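You operate a simulated robot arm through the tools that you are given. There is no shell and no other tool. Be economical: measure what you need, move in short steps, check, and stop when the job is done.

The job below is to be done with a simulated robot arm. You get a single attempt, and the scene is never put back.

TASK
Put two of the black knobs from the bench twenty-six on the pale blue mat. Then push the inner lid of the middle blue case shut. Keep to this order.

The check looks at the end state, three seconds after you hand in, the way a careful person would. Anything else that was tipped, shoved, dropped, spilled or broken makes it a failure. A push-on lid holds only when it is set on centred and level and pressed home; a screw cap is set on level and turned clockwise until tight.

THE ROBOT
A 7-joint arm with a two-finger parallel gripper on a trunk, on a base that drives. Base frame: it is fixed to the floor where the robot stands at the start and does not move with it; the origin is under the middle of the robot, x ahead of it, y to its left, z up. Lengths are in m, angles in degrees, forces in N, time in s.
With the tool pointing down near the work surface it reaches from about 0.24 to 0.7 m from the robot's upright axis, wherever it stands. Its first joint turns from -143.0 to 143.0 degrees. Places, roughly: inner lid of the middle blue case [0.7, -1.3, 1.1]; pale blue mat [0.7, -4.5, 0.8]. Payload 3 kg.
The TCP is the grasp point between the finger pads, 0.03 m short of the fingertips. In the tool frame z runs along the fingers and y along their closing line. The gripper opens to 0.11 m. The fingers are 0.02 m wide and 0.01 m thick; the gripper's body (0.048 by 0.112 m) begins 0.055 m behind the TCP.
Orientation is told as [roll, pitch, yaw] about the base's x, y, z axes, in that order, counted from this pose: with the fingers straight down and closing along the base's y, the tool's x points along the base's -x, its y along +y and its z along -z.

THE INTERFACE
- The arm moves only by the tool apply_moves. Its argument "series" is a list of rows, each a list of 6 numbers: the shift along the base's x, y, z in units of 25 mm (1.0 is 25 mm), then the turn, a rotation vector about the base's x, y, z in units of 6 degrees (1.0 is 6 degrees). In form: [[x, y, z, rx, ry, rz], ...]. A call has 1 to 10 rows; each row shifts and turns the commanded pose from where the row before left it. "hand" is the gripper command, from -1 (shut) to 1 (fully open), values between in proportion, set as the call begins (left out, the last holds). A call with a number of a shift or a turn outside -1 to 1 is refused whole. A row lasts 0.2 s, in which the tool goes at most 0.05 m and 8.6 degrees; a call with a longer step from one row to the next is refused whole, and so is a gripper value outside its range. Where a pose cannot be reached the arm comes as near as it can. A force on the tool above 40 N (or 10 N above the force at the start of the call, whichever is more), or a blocked arm, ends the call early, and 0.2 s more pass. Each finger travels about 0.108 m/s and halts on what it meets, pressing with about 30 N; the grip force reading is that of the motor and also rises with nothing between the fingers. The clock runs only during rows and for 0.2 s after the last one: add rows that do not move to give the fingers time. It gives the time, the measured TCP pose, the force on the tool (base axes), the opening and the grip force at its end, in the units of the frame above (readings bear some noise), with the torque about the TCP (base axes, N m) and any sound that the robot's microphone picked up, and new pictures: "show" is both (left out), scene, wrist or none.
- Cameras (640 x 400 px; columns grow to the right, rows downward): "scene" is now at [0.1448, 0.0098, 1.696]; the picture's right is [0.31, -0.95, 0.00], its down [-0.85, -0.28, -0.44] and it looks along [0.42, 0.14, -0.90] (base axes); focal length 255 px, centre (320, 200). "wrist" rides on the gripper at [0.072, 0.017, -0.103] in the tool frame; the picture's right is [-0.23, 0.97, 0.00], its down [-0.76, -0.18, -0.62] and it looks along [-0.61, -0.14, 0.78] (tool axes); focal length 222 px, centre (320, 200). There is no depth. A picture from a camera that has moved, and an enlarged one, comes with that camera's place and axes in the base frame and with its lens. The place of the scene camera against the robot may be out by one fixed shift of up to 0.025 m in any direction.
- lift_body(by): slides the trunk up (or, below 0, down) by that many m; the arm and the scene camera ride with it, the base frame stays. It gives what a move gives, with no picture.
- base_move(legs): drives the robot by 1 to 6 legs, each [ahead, left, turn to the left] in m, m and degrees, along the robot's own axes; the way and the turn of a leg run together, so that a leg with both is an arc; at most 1.5 m and 180 degrees a leg. The arm and the cameras ride along, it lands a little off, and it stops where it bumps. It gives what a move gives, and a new picture of the scene camera.
- head_to(pan, tilt): turns the head with the scene camera to pan (to the left, within 86 degrees either way) and tilt (down, from -29 to 69), counted from straight ahead of the robot. It gives what a move gives, and a new picture of the scene camera.
- inspect(camera, box): a new picture of the part [left, top, right, bottom] of that camera's present view, enlarged. It takes no simulated time.
- job_done(): hands the job in; it is judged then, once.

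Work in short steps. Places have to be worked out from the pictures, the camera data and where the tool is seen: move nearer, look again, correct. Check each grasp and each placing, and mend what went wrong. You have 165 turns and 260 pictures in all, those below and enlarged ones among them. Open the gripper and draw the arm clear of the work before you hand the job in, unless the task says otherwise; then end with one line.

The tools are called after "Call:" as a command line: name --pt "numbers of a row" for each row, then --argument value for the rest, lists and objects as JSON in quotes. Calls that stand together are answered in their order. apply_moves: Moves the arm, as the interface text tells. Its arguments: {"type":"object","properties":{"series":{"type":"array"},"hand":{"type":"number"},"show":{"type":"string","enum":["both","scene","wrist","none"]}},"required":["series"]} The other tools are called the same way: lift_body (by) slides the trunk up or down; base_move (legs) drives the base; head_to (pan, tilt) turns the head that bears the scene camera; inspect (camera, box) takes an enlarged picture of a part of a camera's view; job_done () hands the job in.

At the start:

```text
time_s: 0.0
tcp_pos: [0.5941, 0.2201, 1.0]
tcp_rot: [0.0, 0.1, 0.0]
contact_force: [-0.7, -0.1, 0.4]
moment: [0.02, -0.03, 0.02]
gripper_width: 0.1098
gripper_force: 0.0
trunk travel left (down, up): [-0.825, 0.065]
robot x, y, heading: [0.0009, 0.0006, -0.2]
head pan, tilt: [18.0, 64.0]
```

scene: 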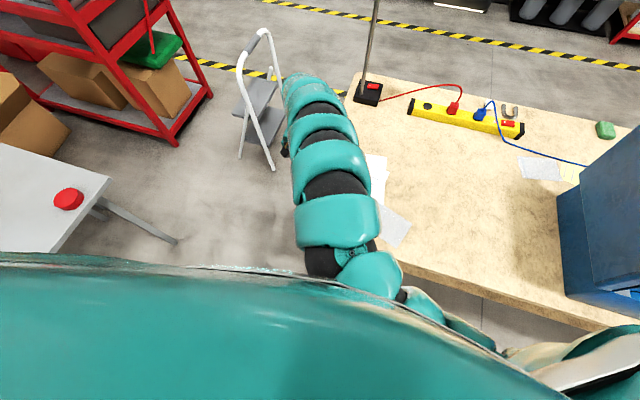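
wrist: 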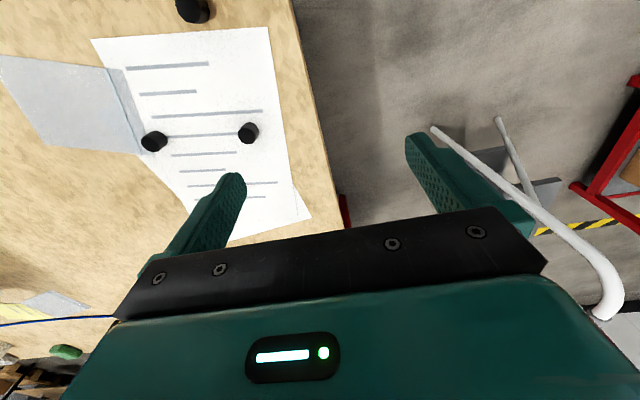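

The wrist view shows black knobs on papers on the bench in front. I'll look around with the head to find the bench number and the blue cases.

Call:
head_to --pan -10 --tilt 40

Call:
head_to --pan -60 --tilt 35

Call:
head_to --pan -85 --tilt 15

```text
time_s: 0.9
tcp_pos: [0.5944, 0.2193, 1.0]
tcp_rot: [0.0, 0.0, -0.1]
contact_force: [0.8, -0.5, -0.8]
moment: [-0.02, 0.0, 0.01]
gripper_width: 0.1099
gripper_force: 0.1
trunk travel left (down, up): [-0.825, 0.065]
robot x, y, heading: [-0.0004, 0.0012, 0.0]
head pan, tilt: [-10.0, 40.0]
camera scene: at [0.1696, -0.024, 1.7271], right [-0.17, -0.98, 0.0], down [-0.63, 0.11, -0.77], along [0.75, -0.13, -0.64], focal length 255 px, centre (320, 200)
```

scene: 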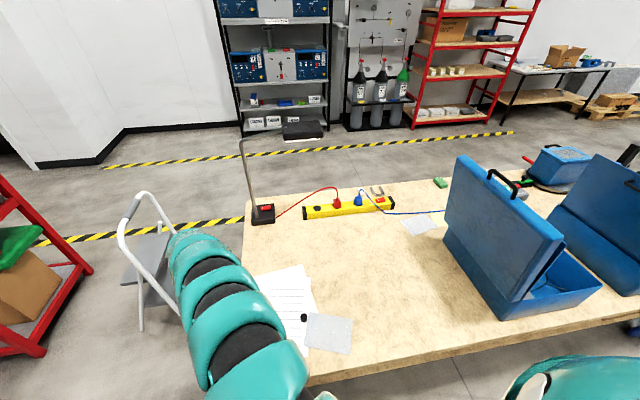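

```text
time_s: 2.1
tcp_pos: [0.5935, 0.2195, 0.9994]
tcp_rot: [0.0, 0.0, 0.1]
contact_force: [0.2, 0.3, 0.7]
moment: [0.0, 0.01, 0.01]
gripper_width: 0.1097
gripper_force: 0.1
trunk travel left (down, up): [-0.825, 0.065]
robot x, y, heading: [0.0004, 0.0004, 0.1]
head pan, tilt: [-60.0, 35.0]
camera scene: at [0.13, -0.0856, 1.7347], right [-0.87, -0.5, 0.0], down [-0.29, 0.5, -0.82], along [0.41, -0.71, -0.57], focal length 255 px, centre (320, 200)
```

scene: 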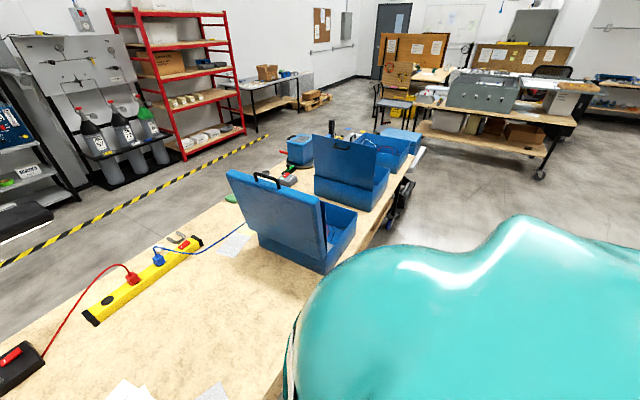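

```text
time_s: 3.0
tcp_pos: [0.5935, 0.2194, 1.0002]
tcp_rot: [0.0, 0.0, -0.1]
contact_force: [-0.2, 0.6, 0.0]
moment: [-0.02, 0.0, -0.02]
gripper_width: 0.1099
gripper_force: 0.0
trunk travel left (down, up): [-0.825, 0.065]
robot x, y, heading: [-0.0019, 0.0012, 0.4]
head pan, tilt: [-85.0, 15.0]
camera scene: at [0.0941, -0.1024, 1.7667], right [-1.0, -0.09, 0.0], down [-0.02, 0.26, -0.97], along [0.08, -0.96, -0.26], focal length 255 px, centre (320, 200)
```

scene: 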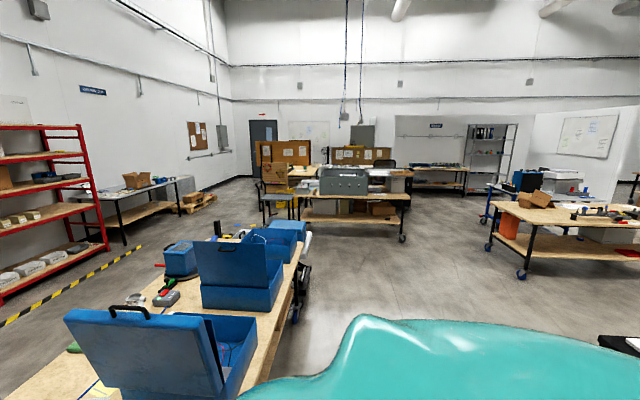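

I'm looking for bench numbers, so I enlarge the present far view.

Call:
inspect --camera "scene" --box '[230, 110, 430, 260]'

Call:
inspect --camera "scene" --box '[420, 120, 640, 290]'

Call:
inspect --camera "scene" --box '[60, 210, 320, 400]'

Call:
inspect --camera "wrist" --box '[0, 0, 340, 200]'

```text
2.67 times, centred on (330, 185) of scene
camera zoom: at [0.0941, -0.1024, 1.7667], right [-1.0, -0.09, 0.0], down [-0.02, 0.26, -0.97], along [0.08, -0.96, -0.26], focal length 680 px, centre (293, 240)
```

zoom: 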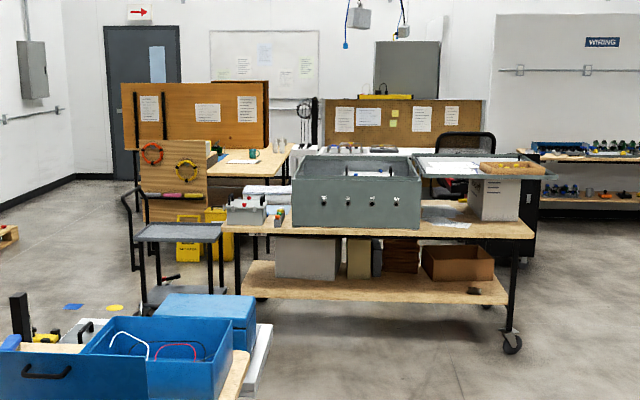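

```text
2.35 times, centred on (530, 205) of scene
camera zoom: at [0.0941, -0.1024, 1.7667], right [-1.0, -0.09, 0.0], down [-0.02, 0.26, -0.97], along [0.08, -0.96, -0.26], focal length 600 px, centre (-174, 188)
```

zoom: 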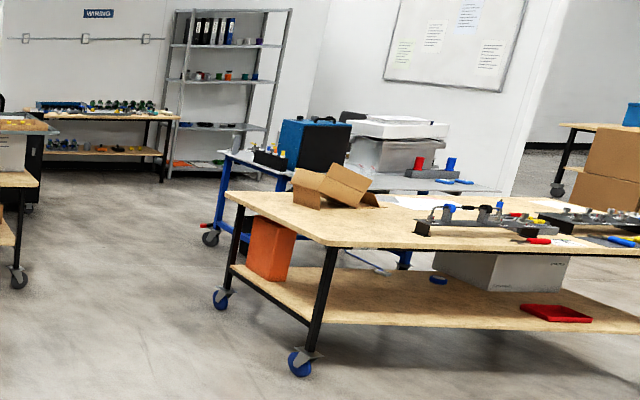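

```text
2.11 times, centred on (190, 305) of scene
camera zoom: at [0.0941, -0.1024, 1.7667], right [-1.0, -0.09, 0.0], down [-0.02, 0.26, -0.97], along [0.08, -0.96, -0.26], focal length 537 px, centre (594, -21)
```

zoom: 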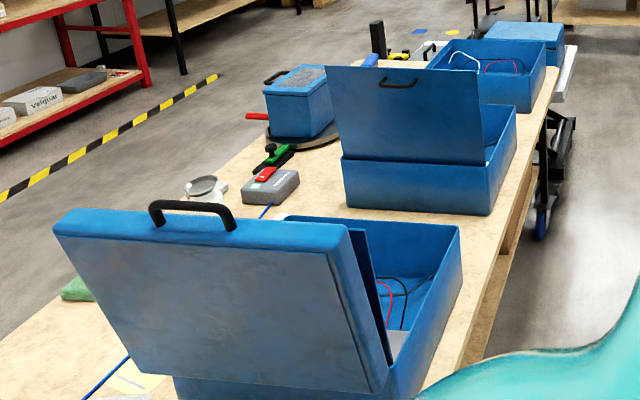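

```text
1.88 times, centred on (170, 100) of wrist
camera zoom: at [0.5223, 0.236, 1.1024], right [0.23, 0.97, 0.0], down [0.76, -0.18, 0.62], along [0.61, -0.14, -0.78], focal length 418 px, centre (602, 388)
```

zoom: 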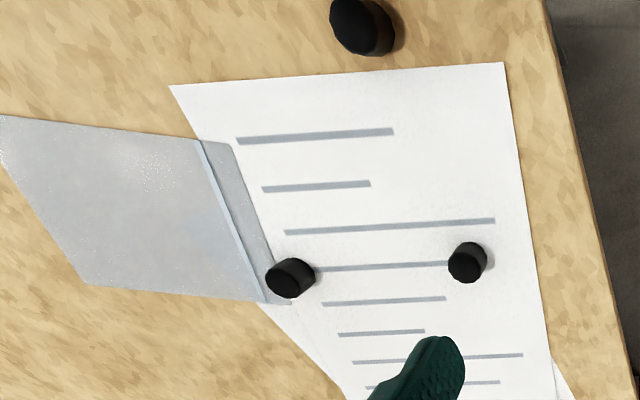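

Three blue cases stand along this bench; knobs lie near y≈0.1. I look left and ahead-down too, for labels and other knobs, before moving.

Call:
head_to --pan 60 --tilt 25

Call:
head_to --pan 0 --tilt 60

```text
time_s: 5.3
tcp_pos: [0.595, 0.2189, 0.9995]
tcp_rot: [0.0, 0.0, 0.0]
contact_force: [-0.5, 0.8, 0.6]
moment: [-0.02, 0.01, 0.01]
gripper_width: 0.1102
gripper_force: 0.1
trunk travel left (down, up): [-0.825, 0.065]
robot x, y, heading: [0.0013, -0.0004, 0.3]
head pan, tilt: [60.0, 25.0]
camera scene: at [0.132, 0.0704, 1.7505], right [0.87, -0.5, 0.0], down [-0.21, -0.37, -0.91], along [0.45, 0.78, -0.42], focal length 255 px, centre (320, 200)
```

scene: 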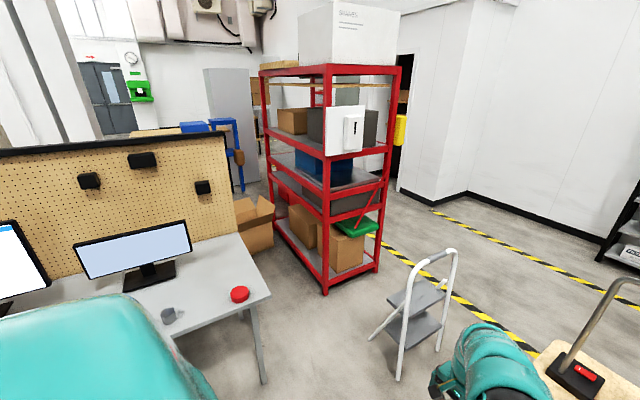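

```text
time_s: 6.6
tcp_pos: [0.595, 0.2207, 0.9995]
tcp_rot: [-0.1, 0.1, 0.0]
contact_force: [-0.6, 0.2, 0.3]
moment: [-0.05, -0.02, 0.01]
gripper_width: 0.11
gripper_force: 0.1
trunk travel left (down, up): [-0.825, 0.065]
robot x, y, heading: [0.0009, -0.0009, 0.1]
head pan, tilt: [0.0, 60.0]
camera scene: at [0.1526, -0.0093, 1.7004], right [0.0, -1.0, 0.0], down [-0.87, 0.0, -0.5], along [0.5, 0.0, -0.87], focal length 255 px, centre (320, 200)
```

scene: 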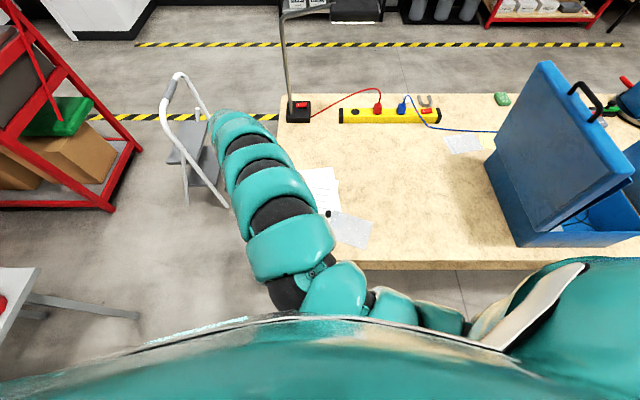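

Check behind both sides before backing off to see the bench's front edge.

Call:
head_to --pan 86 --tilt 40

Call:
head_to --pan -86 --tilt 45

```text
time_s: 8.2
tcp_pos: [0.5945, 0.2188, 1.0004]
tcp_rot: [0.1, 0.0, 0.1]
contact_force: [-0.8, -0.4, -0.8]
moment: [-0.02, 0.0, -0.02]
gripper_width: 0.1102
gripper_force: 0.1
trunk travel left (down, up): [-0.825, 0.065]
robot x, y, heading: [-0.001, 0.0019, -0.0]
head pan, tilt: [85.9, 40.0]
camera scene: at [0.092, 0.0754, 1.7272], right [1.0, -0.07, 0.0], down [-0.05, -0.64, -0.77], along [0.05, 0.76, -0.64], focal length 255 px, centre (320, 200)
```

scene: 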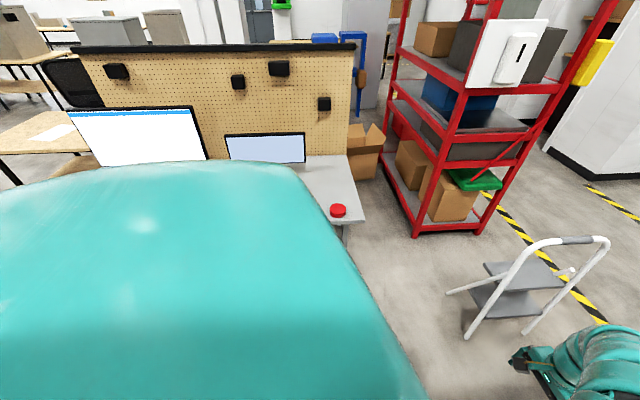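

```text
time_s: 10.8
tcp_pos: [0.5943, 0.2194, 0.9995]
tcp_rot: [0.0, 0.0, 0.0]
contact_force: [0.5, 0.2, 0.5]
moment: [0.04, 0.0, -0.03]
gripper_width: 0.1099
gripper_force: 0.1
trunk travel left (down, up): [-0.825, 0.065]
robot x, y, heading: [0.0035, 0.0005, -0.3]
head pan, tilt: [-85.9, 45.0]
camera scene: at [0.0917, -0.0905, 1.7199], right [-1.0, -0.07, 0.0], down [-0.05, 0.71, -0.71], along [0.05, -0.71, -0.71], focal length 255 px, centre (320, 200)
```

scene: 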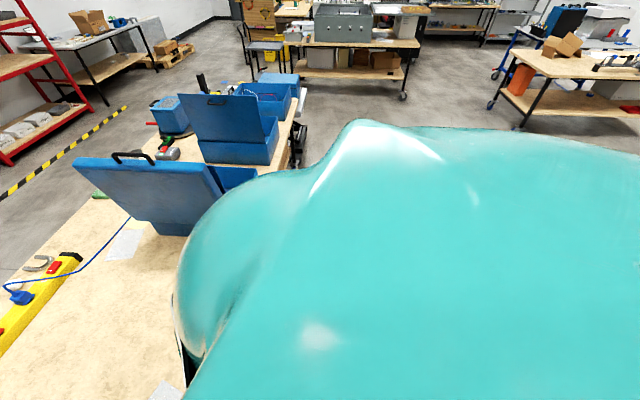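

Rear right is clear. I back off a bit and look at the bench front for a number.

Call:
base_move --legs '[[-0.35, -0.2, 0]]'

Call:
head_to --pan 0 --tilt 50

Call:
head_to --pan -45 --tilt 45

```text
time_s: 13.3
tcp_pos: [0.2437, 0.0214, 0.9999]
tcp_rot: [0.0, -0.1, 0.0]
contact_force: [-0.2, 0.9, -0.2]
moment: [0.0, -0.01, -0.01]
gripper_width: 0.11
gripper_force: 0.2
trunk travel left (down, up): [-0.825, 0.065]
robot x, y, heading: [-0.3492, -0.1977, -0.1]
head pan, tilt: [-85.9, 45.0]
camera scene: at [-0.2605, -0.288, 1.7199], right [-1.0, -0.07, 0.0], down [-0.05, 0.71, -0.71], along [0.05, -0.71, -0.71], focal length 255 px, centre (320, 200)
```

scene: 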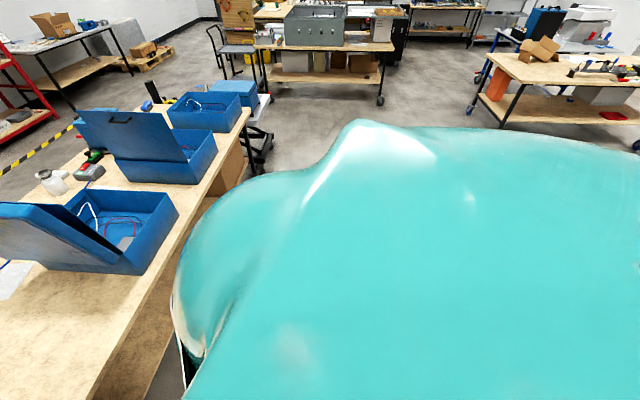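

```text
time_s: 14.9
tcp_pos: [0.2437, 0.0213, 0.9998]
tcp_rot: [0.0, -0.1, -0.1]
contact_force: [-0.1, -0.4, -0.9]
moment: [-0.03, -0.01, -0.02]
gripper_width: 0.1101
gripper_force: 0.1
trunk travel left (down, up): [-0.825, 0.065]
robot x, y, heading: [-0.3545, -0.1978, -0.1]
head pan, tilt: [0.0, 50.0]
camera scene: at [-0.1882, -0.2065, 1.713], right [0.0, -1.0, 0.0], down [-0.77, 0.0, -0.64], along [0.64, 0.0, -0.77], focal length 255 px, centre (320, 200)
```

scene: 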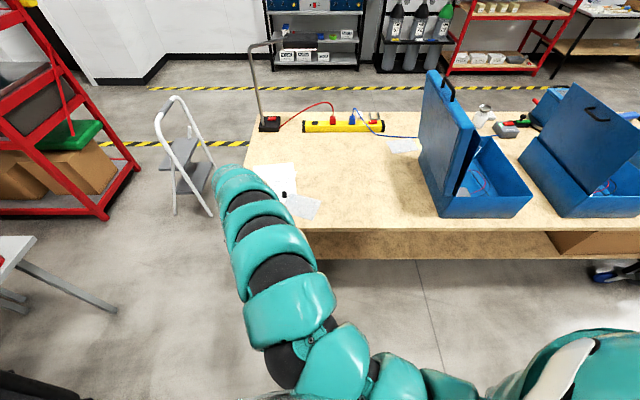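

```text
time_s: 16.0
tcp_pos: [0.2429, 0.0207, 0.9995]
tcp_rot: [-0.1, 0.0, -0.2]
contact_force: [-0.2, -0.9, 0.0]
moment: [-0.02, 0.03, 0.02]
gripper_width: 0.1098
gripper_force: 0.1
trunk travel left (down, up): [-0.825, 0.065]
robot x, y, heading: [-0.353, -0.1987, -0.4]
head pan, tilt: [-45.0, 45.0]
camera scene: at [-0.2078, -0.2639, 1.7199], right [-0.71, -0.71, 0.0], down [-0.5, 0.5, -0.71], along [0.5, -0.5, -0.71], focal length 255 px, centre (320, 200)
```

scene: 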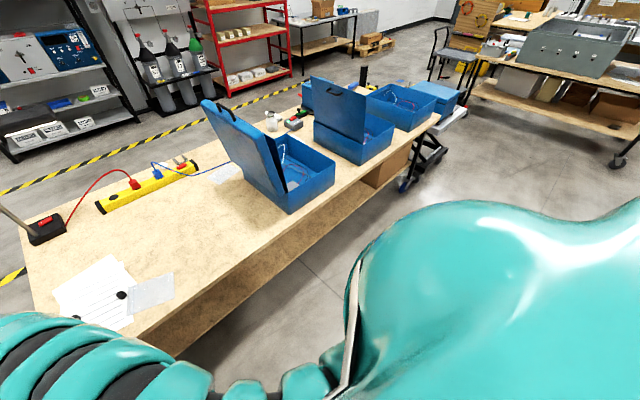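

No number visible on this bench yet. I'll scout toward the mat (driving right along the aisle at x≈-0.35) and look for labels there.

Call:
base_move --legs '[[0, -1.4, 0], [0, -1.0, -90]]'

Call:
head_to --pan 20 --tilt 30

Call:
inspect --camera "scene" --box '[160, 60, 480, 300]'

```text
time_s: 27.9
tcp_pos: [-0.7816, -2.8496, 0.9998]
tcp_rot: [0.0, 0.0, -90.0]
contact_force: [-0.8, -0.4, 0.3]
moment: [-0.04, 0.02, 0.0]
gripper_width: 0.1098
gripper_force: 0.0
trunk travel left (down, up): [-0.825, 0.065]
robot x, y, heading: [-0.9986, -2.2561, -90.2]
head pan, tilt: [-45.0, 45.0]
cut short: leg 2
camera scene: at [-1.0544, -2.4023, 1.7199], right [-0.71, 0.71, 0.0], down [0.5, 0.5, -0.71], along [-0.5, -0.5, -0.71], focal length 255 px, centre (320, 200)
```

scene: 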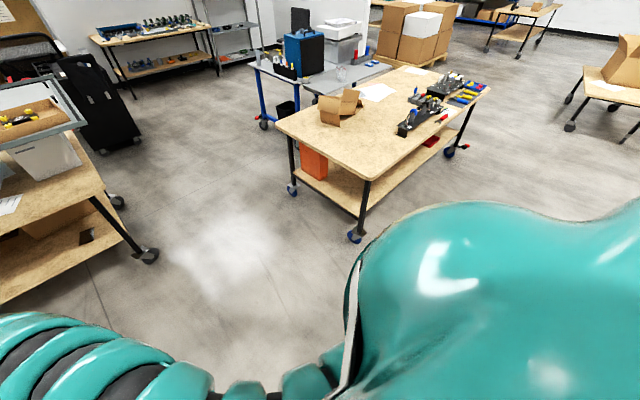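

```text
time_s: 29.2
tcp_pos: [-0.7822, -2.8487, 0.9994]
tcp_rot: [0.0, 0.0, -90.0]
contact_force: [0.0, -0.5, -0.2]
moment: [-0.05, 0.02, 0.02]
gripper_width: 0.11
gripper_force: 0.1
trunk travel left (down, up): [-0.825, 0.065]
robot x, y, heading: [-0.9984, -2.2578, -90.0]
head pan, tilt: [20.0, 30.0]
camera scene: at [-0.9655, -2.4298, 1.7425], right [-0.94, -0.34, 0.0], down [-0.17, 0.47, -0.87], along [0.3, -0.81, -0.5], focal length 255 px, centre (320, 200)
```

scene: 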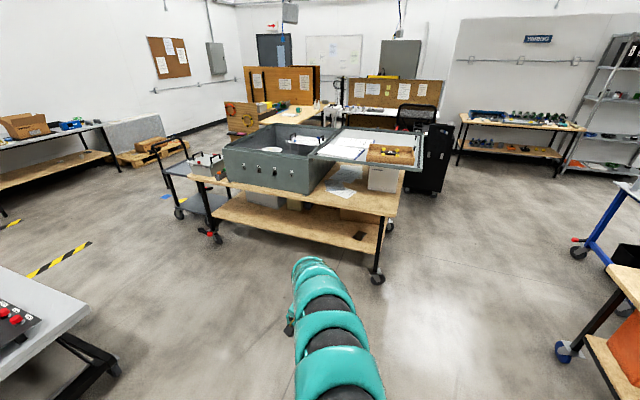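

```text
1.67 times, centred on (320, 180) of scene
camera zoom: at [-0.9655, -2.4298, 1.7425], right [-0.94, -0.34, 0.0], down [-0.17, 0.47, -0.87], along [0.3, -0.81, -0.5], focal length 425 px, centre (320, 233)
```

zoom: 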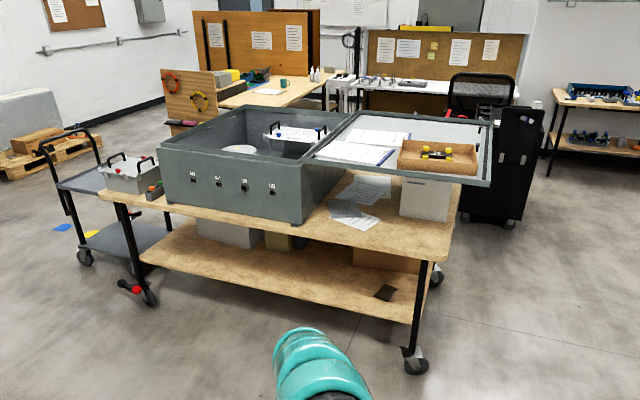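

The leg was "cut short" though the arc looks nearly complete; check what is close on my right and left.

Call:
head_to --pan -86 --tilt 50

Call:
head_to --pan 80 --tilt 35

```text
time_s: 31.1
tcp_pos: [-0.7824, -2.8493, 1.0003]
tcp_rot: [0.1, 0.0, -89.9]
contact_force: [0.2, 0.4, 0.3]
moment: [0.0, -0.03, 0.02]
gripper_width: 0.1098
gripper_force: 0.1
trunk travel left (down, up): [-0.825, 0.065]
robot x, y, heading: [-1.0018, -2.2541, -90.0]
head pan, tilt: [-85.9, 50.0]
camera scene: at [-1.0733, -2.3504, 1.713], right [-0.07, 1.0, 0.0], down [0.76, 0.06, -0.64], along [-0.64, -0.05, -0.77], focal length 255 px, centre (320, 200)
```

scene: 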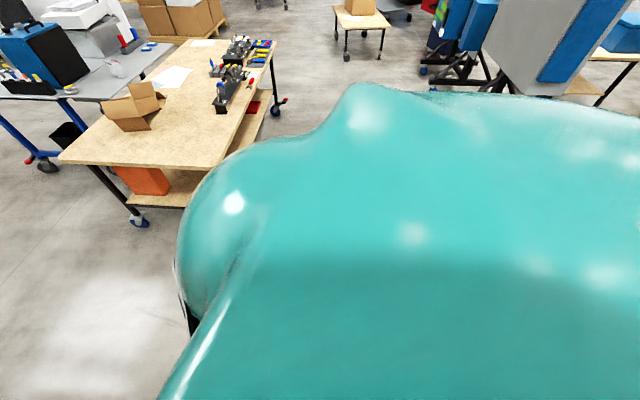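

```text
time_s: 33.6
tcp_pos: [-0.7826, -2.8493, 1.0003]
tcp_rot: [-0.1, -0.1, -89.9]
contact_force: [-1.0, 0.0, -0.7]
moment: [-0.03, -0.02, 0.03]
gripper_width: 0.1101
gripper_force: 0.1
trunk travel left (down, up): [-0.825, 0.065]
robot x, y, heading: [-1.0035, -2.2549, -90.0]
head pan, tilt: [80.0, 35.0]
camera scene: at [-0.9097, -2.36, 1.7347], right [-0.17, -0.98, 0.0], down [-0.56, 0.1, -0.82], along [0.81, -0.14, -0.57], focal length 255 px, centre (320, 200)
```

scene: 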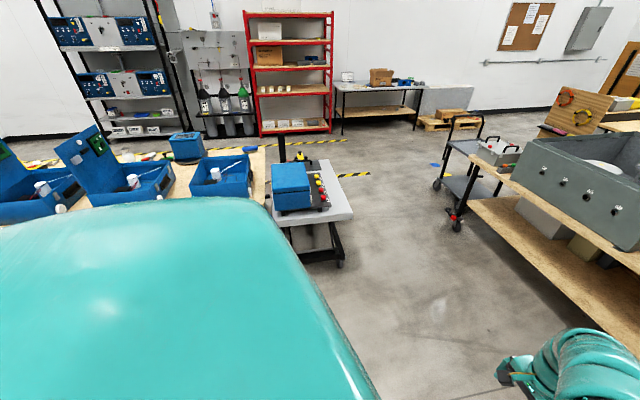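

Nothing touched that I can see. I drive along the aisle between the cart and the middle bench to look at the mat.

Call:
base_move --legs '[[1.1, 0, 0], [0, 1.3, 0]]'

Call:
head_to --pan 15 --tilt 45

```text
time_s: 41.0
tcp_pos: [-0.592, -3.9519, 0.9997]
tcp_rot: [-0.1, 0.2, -90.3]
contact_force: [1.2, 10.0, -2.2]
moment: [-0.87, 0.18, 0.22]
gripper_width: 0.11
gripper_force: 0.0
trunk travel left (down, up): [-0.825, 0.065]
robot x, y, heading: [-0.8113, -3.3585, -90.5]
head pan, tilt: [80.0, 35.0]
stopped in leg 2: the force on the tool passed its limit at 52 N (the readings are from after the stop); the commanded pose is now the measured one
camera scene: at [-0.715, -3.4625, 1.7348], right [-0.18, -0.98, 0.0], down [-0.56, 0.1, -0.82], along [0.81, -0.15, -0.57], focal length 255 px, centre (320, 200)
```

scene: 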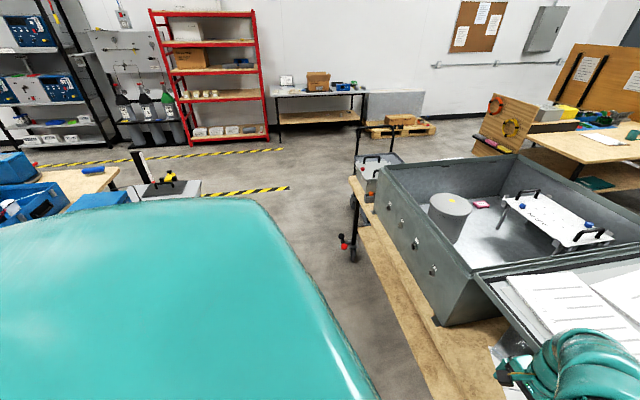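

```text
time_s: 42.4
tcp_pos: [-0.5916, -3.9527, 0.9995]
tcp_rot: [0.0, 0.1, -90.3]
contact_force: [7.8, 20.2, -4.2]
moment: [-1.61, 0.9, 0.7]
gripper_width: 0.1099
gripper_force: 0.0
trunk travel left (down, up): [-0.825, 0.065]
robot x, y, heading: [-0.8073, -3.3618, -90.4]
head pan, tilt: [15.0, 45.0]
camera scene: at [-0.7809, -3.5249, 1.7201], right [-0.97, -0.25, 0.0], down [-0.18, 0.68, -0.71], along [0.18, -0.69, -0.71], focal length 255 px, centre (320, 200)
```

scene: 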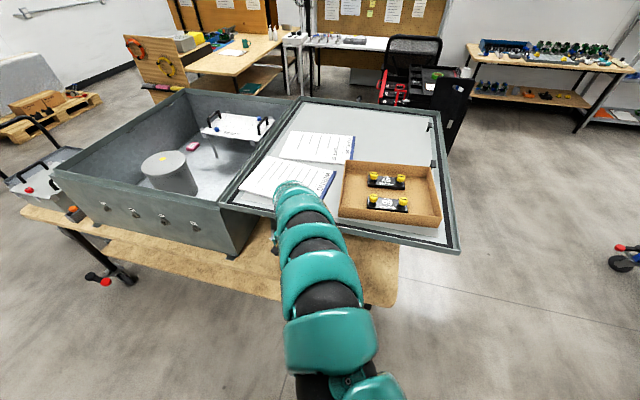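

The hand touched the open lid of the big grey case. I withdraw straight back and check that nothing moved.

Call:
base_move --legs '[[-0.3, 0, 0]]'

Call:
inspect --camera "scene" --box '[20, 60, 480, 320]'

```text
time_s: 44.4
tcp_pos: [-0.5933, -3.6606, 0.9989]
tcp_rot: [0.0, 0.2, -90.7]
contact_force: [-0.6, -0.1, 1.5]
moment: [0.02, -0.01, -0.02]
gripper_width: 0.1101
gripper_force: 0.0
trunk travel left (down, up): [-0.825, 0.065]
robot x, y, heading: [-0.8066, -3.0671, -90.7]
head pan, tilt: [15.0, 45.0]
camera scene: at [-0.7808, -3.232, 1.72], right [-0.97, -0.25, 0.0], down [-0.17, 0.68, -0.71], along [0.17, -0.69, -0.71], focal length 255 px, centre (320, 200)
```

scene: 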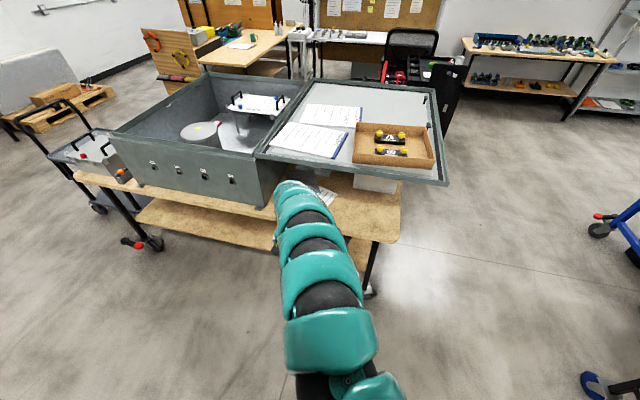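

```text
1.39 times, centred on (250, 190) of scene
camera zoom: at [-0.7808, -3.232, 1.72], right [-0.97, -0.25, 0.0], down [-0.17, 0.68, -0.71], along [0.17, -0.69, -0.71], focal length 355 px, centre (417, 214)
```

zoom: 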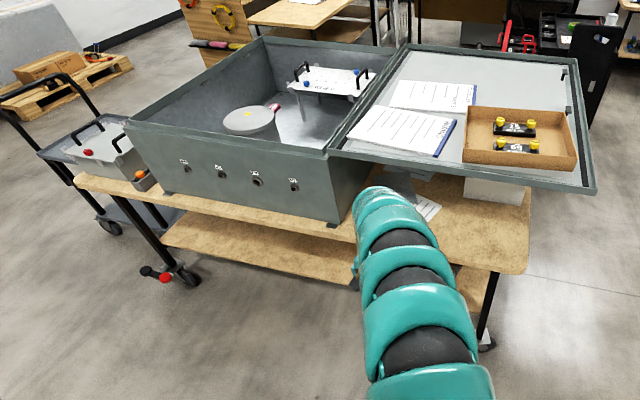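

The case, clipboard and tray look unmoved. I go left along the aisle with the hand well clear of the bench.

Call:
base_move --legs '[[0.08, 0, 0], [0, 1.2, 0]]'

Call:
head_to --pan 10 --tilt 45

Call:
inspect --camera "scene" --box '[160, 60, 480, 260]'

```text
time_s: 51.0
tcp_pos: [0.5872, -3.7396, 0.999]
tcp_rot: [-0.1, 0.2, -89.5]
contact_force: [-0.2, 0.5, 0.8]
moment: [0.0, 0.0, 0.03]
gripper_width: 0.1099
gripper_force: 0.0
trunk travel left (down, up): [-0.825, 0.065]
robot x, y, heading: [0.3608, -3.1455, -89.4]
head pan, tilt: [15.0, 45.0]
camera scene: at [0.3908, -3.3165, 1.7199], right [-0.96, -0.27, 0.0], down [-0.19, 0.68, -0.71], along [0.19, -0.68, -0.71], focal length 255 px, centre (320, 200)
```

scene: 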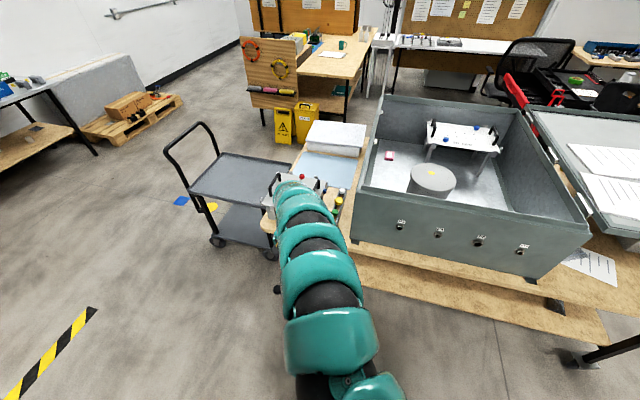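

```text
time_s: 51.7
tcp_pos: [0.5872, -3.7393, 0.9999]
tcp_rot: [0.0, 0.2, -89.5]
contact_force: [-1.0, 0.0, 0.0]
moment: [-0.01, 0.0, 0.01]
gripper_width: 0.1101
gripper_force: 0.1
trunk travel left (down, up): [-0.825, 0.065]
robot x, y, heading: [0.3619, -3.1483, -89.6]
head pan, tilt: [10.0, 45.0]
camera scene: at [0.3834, -3.3181, 1.7199], right [-0.98, -0.18, 0.0], down [-0.13, 0.7, -0.71], along [0.13, -0.7, -0.71], focal length 255 px, centre (320, 200)
```

scene: 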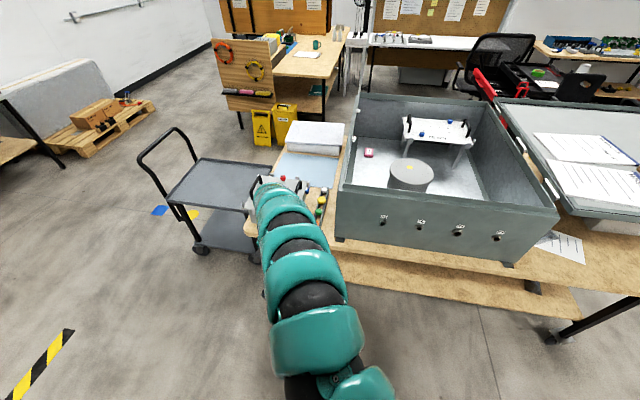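

```text
2.00 times, centred on (320, 160) of scene
camera zoom: at [0.3834, -3.3181, 1.7199], right [-0.98, -0.18, 0.0], down [-0.13, 0.7, -0.71], along [0.13, -0.7, -0.71], focal length 510 px, centre (320, 280)
```

zoom: 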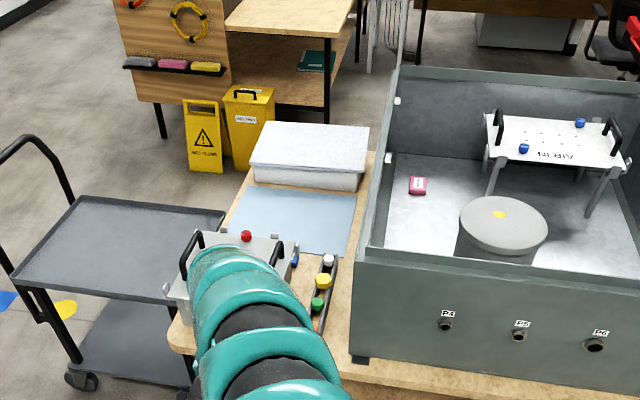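

The pale blue mat lies at about (0.67,-4.46) between the small box and the white box; the only black knobs seen are at the first bench. I drive back there, turning to face the bench in clear space.

Call:
base_move --legs '[[0, -0.8, 0], [-1.5, 0, 0], [-1.4, 0, 0], [0, 0, 90]]'

Call:
head_to --pan 10 --tilt 50

```text
time_s: 73.3
tcp_pos: [0.1729, -0.0385, 0.9998]
tcp_rot: [0.1, 0.1, -1.8]
contact_force: [1.1, 0.4, 0.0]
moment: [-0.04, 0.0, -0.04]
gripper_width: 0.1099
gripper_force: 0.0
trunk travel left (down, up): [-0.825, 0.065]
robot x, y, heading: [-0.427, -0.2409, -2.0]
head pan, tilt: [10.0, 45.0]
camera scene: at [-0.2608, -0.2395, 1.7199], right [0.14, -0.99, 0.0], down [-0.7, -0.1, -0.71], along [0.7, 0.1, -0.71], focal length 255 px, centre (320, 200)
```

scene: 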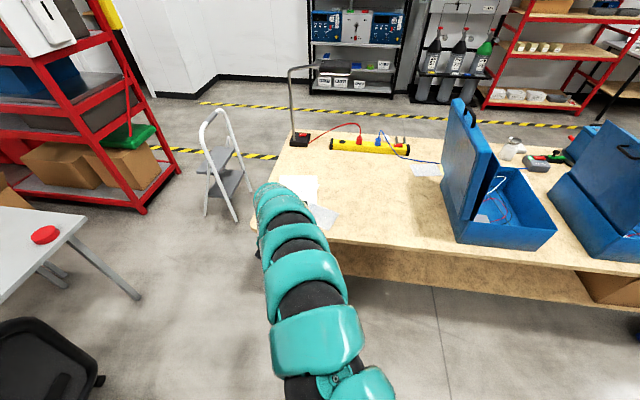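

```text
time_s: 74.0
tcp_pos: [0.1727, -0.0398, 1.0001]
tcp_rot: [0.0, 0.3, -2.0]
contact_force: [0.3, 0.3, 0.2]
moment: [0.01, -0.01, -0.02]
gripper_width: 0.11
gripper_force: 0.1
trunk travel left (down, up): [-0.825, 0.065]
robot x, y, heading: [-0.4253, -0.2413, -1.9]
head pan, tilt: [10.0, 50.0]
camera scene: at [-0.2651, -0.2403, 1.713], right [0.14, -0.99, 0.0], down [-0.76, -0.11, -0.64], along [0.64, 0.09, -0.77], focal length 255 px, centre (320, 200)
```

scene: 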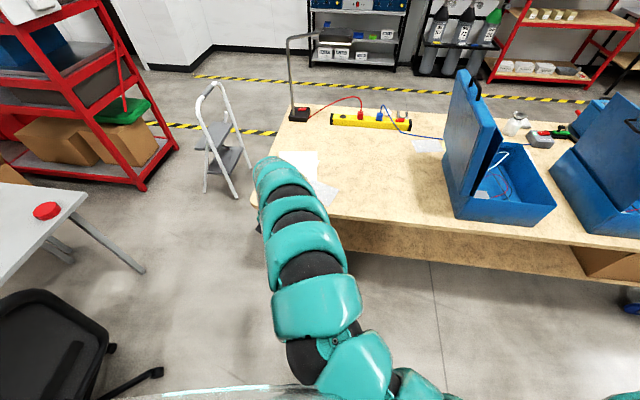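

I return to the starting stance with the bench ahead.

Call:
base_move --legs '[[0.0, 0.15, 1.9], [0.42, 0.0, 0]]'

Call:
apply_moves --pt "0 -1 0 0 0 0" --pt "-1 -1 0 0 0 0" --pt "-1 -1 0 0 0 0"

```text
time_s: 77.6
tcp_pos: [0.5943, 0.1315, 0.9997]
tcp_rot: [0.0, 0.2, 0.1]
contact_force: [0.4, 0.8, -0.6]
moment: [-0.01, -0.01, 0.03]
gripper_width: 0.1099
gripper_force: 0.1
trunk travel left (down, up): [-0.825, 0.065]
robot x, y, heading: [0.0015, -0.0895, 0.0]
head pan, tilt: [10.0, 50.0]
camera scene: at [0.1638, -0.0851, 1.7129], right [0.18, -0.98, 0.0], down [-0.75, -0.13, -0.64], along [0.63, 0.11, -0.77], focal length 255 px, centre (320, 200)
```

scene: 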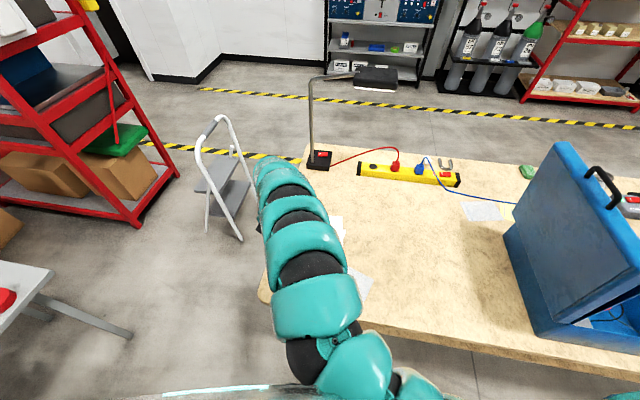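

```text
time_s: 78.4
tcp_pos: [0.5671, 0.0695, 0.9849]
tcp_rot: [0.0, 0.4, 0.1]
contact_force: [1.3, -0.7, -0.4]
moment: [0.02, 0.07, 0.0]
gripper_width: 0.11
gripper_force: 0.1
out of reach, approached as far as the arm can: row 3
trunk travel left (down, up): [-0.825, 0.065]
robot x, y, heading: [0.0013, -0.0889, -0.0]
head pan, tilt: [10.0, 50.0]
camera scene: at [0.1668, -0.0882, 1.7126], right [0.18, -0.98, 0.0], down [-0.76, -0.13, -0.64], along [0.63, 0.11, -0.77], focal length 255 px, centre (320, 200)
camera wrist: at [0.4958, 0.0855, 1.0882], right [0.23, 0.97, 0.0], down [0.77, -0.18, 0.62], along [0.6, -0.14, -0.79], focal length 222 px, centre (320, 200)
```

scene: 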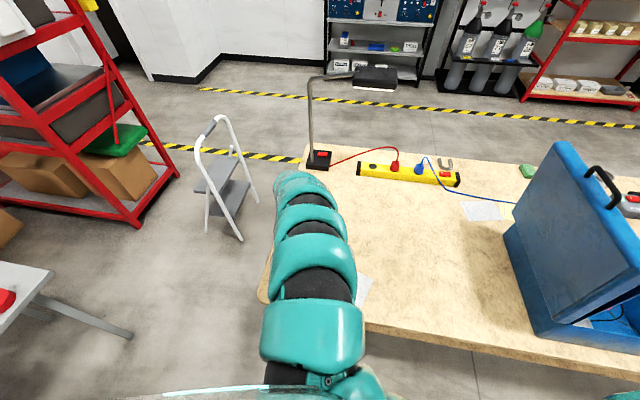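
wrist: 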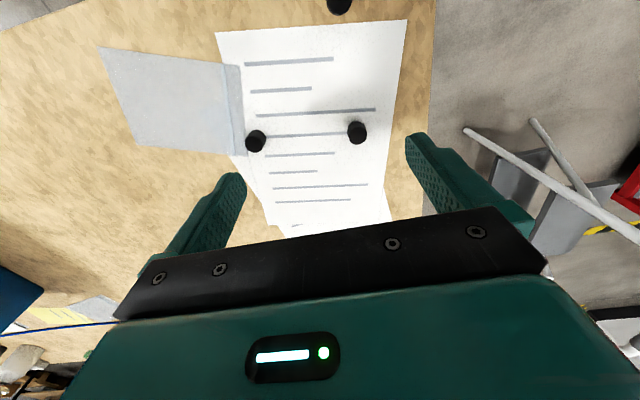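

Triangulating the two wrist views: knob A ≈ (0.618, 0.109), B ≈ (0.598,-0.03), C ≈ (0.482,0.109), at z≈0.79. I move over A and lower to z≈0.88.

Call:
apply_moves --pt "1 0.8 0 0 0 0" --pt "1 0.8 -1 0 0 0" --pt "0 0 -1 0 0 0" --pt "0 0 -1 0 0 0" --pt "0 0 -1 0 0 0" --hand 0.3 --show "wrist"

```text
time_s: 79.6
tcp_pos: [0.615, 0.1135, 0.883]
tcp_rot: [-0.1, 0.2, 0.2]
contact_force: [-0.5, 0.3, -0.1]
moment: [0.03, 0.01, 0.02]
gripper_width: 0.0714
gripper_force: 0.1
trunk travel left (down, up): [-0.825, 0.065]
robot x, y, heading: [-0.0013, -0.0902, -0.0]
head pan, tilt: [10.0, 50.0]
camera wrist: at [0.5432, 0.1302, 0.9873], right [0.22, 0.97, 0.0], down [0.76, -0.18, 0.62], along [0.6, -0.14, -0.78], focal length 222 px, centre (320, 200)
```

wrist: 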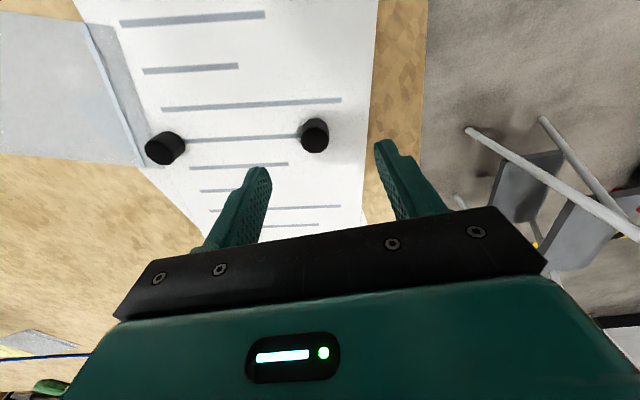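

Knob A refined at (0.617,0.108,~0.795). Centre over it and descend to z≈0.835.

Call:
apply_moves --pt "0.1 -0.2 -1 0 0 0" --pt "0 0 -0.9 0 0 0" --pt "0 0 0 0 0 0" --show "wrist"

```text
time_s: 80.4
tcp_pos: [0.6121, 0.1039, 0.8404]
tcp_rot: [0.0, 0.2, 0.2]
contact_force: [1.1, -0.2, 0.1]
moment: [0.0, 0.01, -0.01]
gripper_width: 0.0717
gripper_force: 0.0
out of reach, approached as far as the arm can: row 2
trunk travel left (down, up): [-0.825, 0.065]
robot x, y, heading: [0.0011, -0.0911, -0.0]
head pan, tilt: [10.0, 50.0]
camera wrist: at [0.541, 0.1211, 0.9437], right [0.23, 0.97, 0.0], down [0.76, -0.18, 0.62], along [0.6, -0.14, -0.78], focal length 222 px, centre (320, 200)
```

wrist: 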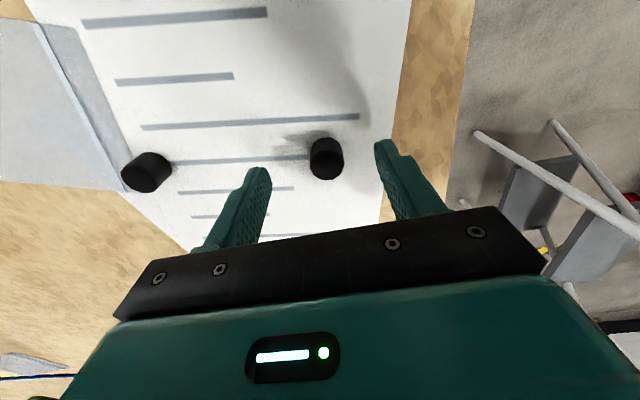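

The arm bottoms out here; I raise the hand and lower the trunk by the same amount to gain downward reach.

Call:
apply_moves --pt "0.2 0.16 1 0 0 0" --pt "0 0 1 0 0 0" --pt "0 0 1 0 0 0" --pt "0 0 1 0 0 0" --pt "0 0 1 0 0 0" --pt "0 0 1 0 0 0" --pt "0 0 1 0 0 0" --show "none"

Call:
lift_body --by -0.17

Call:
apply_moves --pt "0 0 0 0 0 0" --show "wrist"

```text
time_s: 82.0
tcp_pos: [0.6178, 0.1072, 1.016]
tcp_rot: [0.0, 0.2, 0.3]
contact_force: [0.0, -0.3, 0.7]
moment: [0.0, -0.01, 0.02]
gripper_width: 0.0715
gripper_force: 0.1
trunk travel left (down, up): [-0.825, 0.065]
robot x, y, heading: [0.001, -0.0853, 0.3]
head pan, tilt: [10.0, 50.0]
```

```text
time_s: 83.9
tcp_pos: [0.6184, 0.1073, 0.8461]
tcp_rot: [0.0, 0.3, 0.1]
contact_force: [0.1, 0.5, 0.1]
moment: [0.01, -0.02, 0.01]
gripper_width: 0.0717
gripper_force: 0.0
trunk travel left (down, up): [-0.655, 0.235]
robot x, y, heading: [0.0013, -0.0914, -0.1]
head pan, tilt: [10.0, 50.0]
```

```text
time_s: 84.3
tcp_pos: [0.6179, 0.1063, 0.8457]
tcp_rot: [0.0, 0.2, 0.0]
contact_force: [0.8, 0.5, -0.5]
moment: [0.0, -0.03, -0.03]
gripper_width: 0.0712
gripper_force: 0.1
trunk travel left (down, up): [-0.655, 0.235]
robot x, y, heading: [-0.0019, -0.0889, 0.0]
head pan, tilt: [10.0, 50.0]
camera wrist: at [0.5456, 0.123, 0.9493], right [0.22, 0.97, 0.0], down [0.76, -0.18, 0.62], along [0.6, -0.14, -0.78], focal length 222 px, centre (320, 200)
```

wrist: 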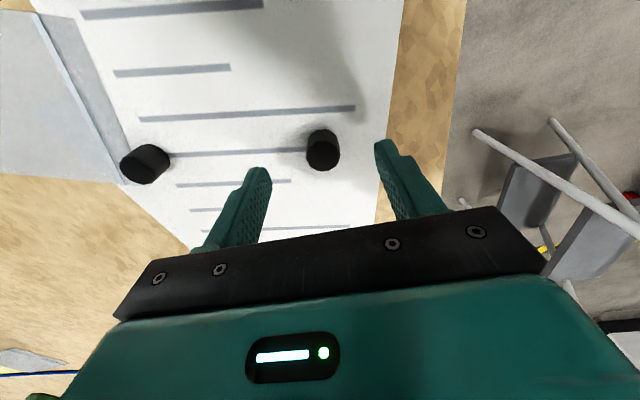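

Aligned over A. Descend to z≈0.82 and look.

Call:
apply_moves --pt "0 0.06 -0.5 0 0 0" --pt "0 0 -0.5 0 0 0" --pt "0 0 0 0 0 0" --show "wrist"

```text
time_s: 85.1
tcp_pos: [0.6167, 0.1067, 0.8206]
tcp_rot: [0.0, 0.2, 0.1]
contact_force: [0.2, -0.2, -0.6]
moment: [-0.04, 0.02, 0.0]
gripper_width: 0.0714
gripper_force: 0.1
trunk travel left (down, up): [-0.655, 0.235]
robot x, y, heading: [-0.0014, -0.0926, -0.1]
head pan, tilt: [10.0, 50.0]
camera wrist: at [0.5454, 0.1236, 0.9247], right [0.23, 0.97, 0.0], down [0.76, -0.18, 0.62], along [0.6, -0.14, -0.78], focal length 222 px, centre (320, 200)
```

wrist: 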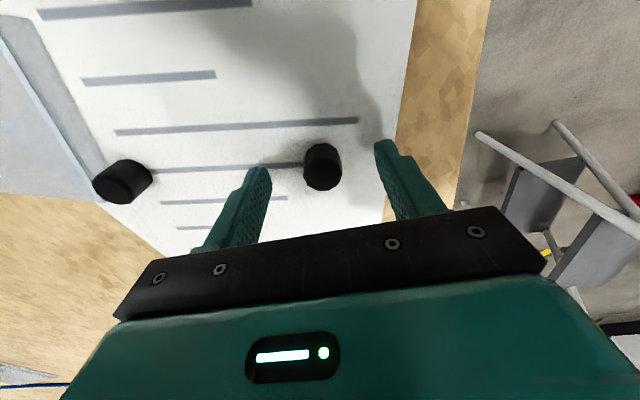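

The fingertips (z≈0.79) are nearly at the paper and straddle the knob; close here.

Call:
apply_moves --pt "0 0 0 0 0 0" --pt "0 0 0 0 0 0" --pt "0 0 0 0 0 0" --hand -1 --show "wrist"

```text
time_s: 85.9
tcp_pos: [0.618, 0.1061, 0.8213]
tcp_rot: [0.0, 0.2, 0.1]
contact_force: [0.2, -0.2, 0.8]
moment: [0.04, 0.03, -0.02]
gripper_width: 0.0228
gripper_force: 30.7
trunk travel left (down, up): [-0.655, 0.235]
robot x, y, heading: [0.0026, -0.0882, 0.0]
head pan, tilt: [10.0, 50.0]
camera wrist: at [0.5455, 0.1236, 0.9248], right [0.22, 0.97, 0.0], down [0.76, -0.18, 0.62], along [0.6, -0.14, -0.78], focal length 222 px, centre (320, 200)
```

wrist: 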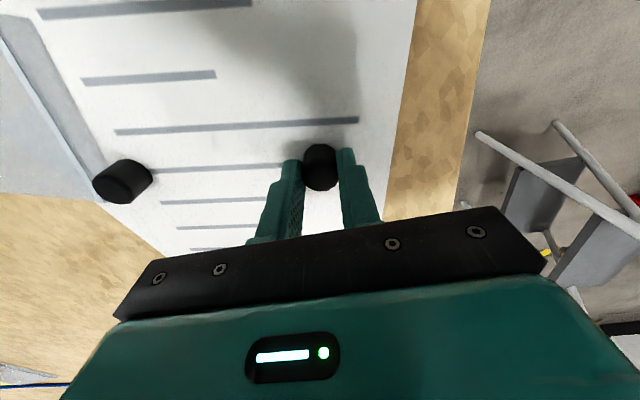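

Gripped (0.0228 m). Lift.

Call:
apply_moves --pt "0 0 1 0 0 0" --pt "0 0 1 0 0 0" --pt "0 0 1 0 0 0" --pt "0 0 1 0 0 0" --pt "0 0 1 0 0 0" --pt "0 0 1 0 0 0" --show "wrist"

```text
time_s: 87.3
tcp_pos: [0.6178, 0.1087, 0.9717]
tcp_rot: [-0.1, 0.2, 0.2]
contact_force: [0.1, 0.1, -1.2]
moment: [0.02, -0.01, 0.02]
gripper_width: 0.0227
gripper_force: 29.5
trunk travel left (down, up): [-0.655, 0.235]
robot x, y, heading: [0.0041, -0.0916, -0.1]
head pan, tilt: [10.0, 50.0]
camera wrist: at [0.5458, 0.125, 1.075], right [0.23, 0.97, 0.0], down [0.76, -0.18, 0.62], along [0.6, -0.14, -0.78], focal length 222 px, centre (320, 200)
```

wrist: 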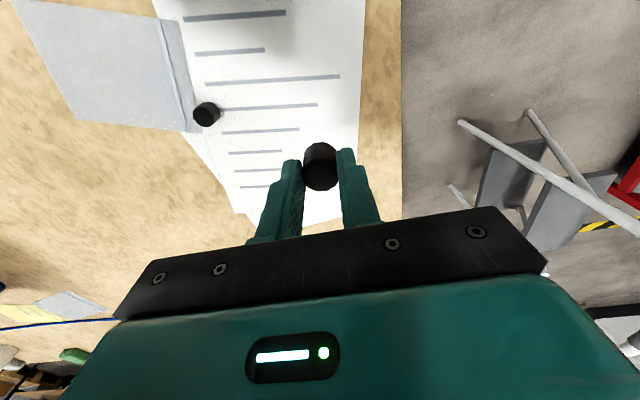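

Held. I back away, raise the trunk, turn right and drive to a stance in front of the mat.

Call:
base_move --legs '[[-0.43, 0, 0], [0, 0, -90], [1.45, 0, 0], [1.45, 0, 0]]'

Call:
lift_body --by 0.17

Call:
head_to --pan 30 --tilt 40

```text
time_s: 107.3
tcp_pos: [-0.0502, -3.5949, 0.9712]
tcp_rot: [0.0, 0.2, -85.5]
contact_force: [0.1, 0.2, 0.7]
moment: [0.02, 0.0, -0.01]
gripper_width: 0.0226
gripper_force: 29.9
trunk travel left (down, up): [-0.655, 0.235]
robot x, y, heading: [-0.2915, -2.9955, -85.6]
head pan, tilt: [10.0, 50.0]
camera scene: at [-0.2629, -3.158, 1.5429], right [-0.97, -0.25, 0.0], down [-0.19, 0.74, -0.64], along [0.16, -0.62, -0.77], focal length 255 px, centre (320, 200)
```

scene: 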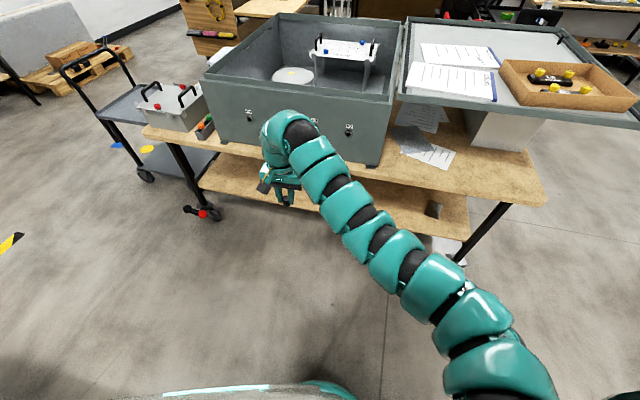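

```text
time_s: 109.2
tcp_pos: [-0.0507, -3.5936, 1.1419]
tcp_rot: [0.0, 0.1, -85.6]
contact_force: [0.7, 1.2, 0.5]
moment: [0.01, 0.0, 0.03]
gripper_width: 0.0229
gripper_force: 29.6
trunk travel left (down, up): [-0.825, 0.065]
robot x, y, heading: [-0.2932, -2.9965, -85.6]
head pan, tilt: [10.0, 50.0]
```

```text
time_s: 110.1
tcp_pos: [-0.0498, -3.595, 1.1421]
tcp_rot: [0.0, 0.2, -85.6]
contact_force: [-1.0, -0.7, -0.3]
moment: [0.0, -0.01, 0.03]
gripper_width: 0.0229
gripper_force: 30.2
trunk travel left (down, up): [-0.825, 0.065]
robot x, y, heading: [-0.2974, -2.9923, -85.7]
head pan, tilt: [30.0, 40.0]
camera scene: at [-0.2342, -3.1534, 1.7271], right [-0.83, -0.56, 0.0], down [-0.36, 0.53, -0.77], along [0.43, -0.63, -0.64], focal length 255 px, centre (320, 200)
```

scene: 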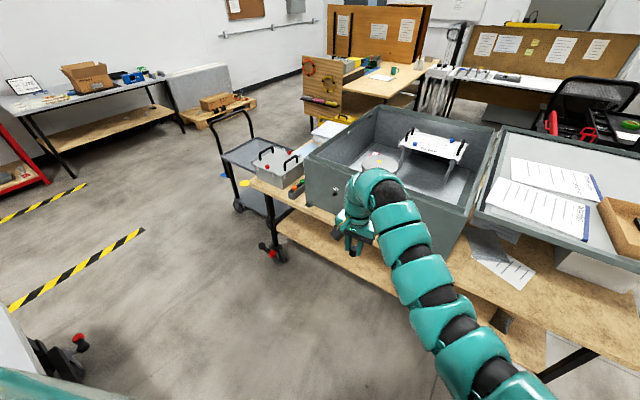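

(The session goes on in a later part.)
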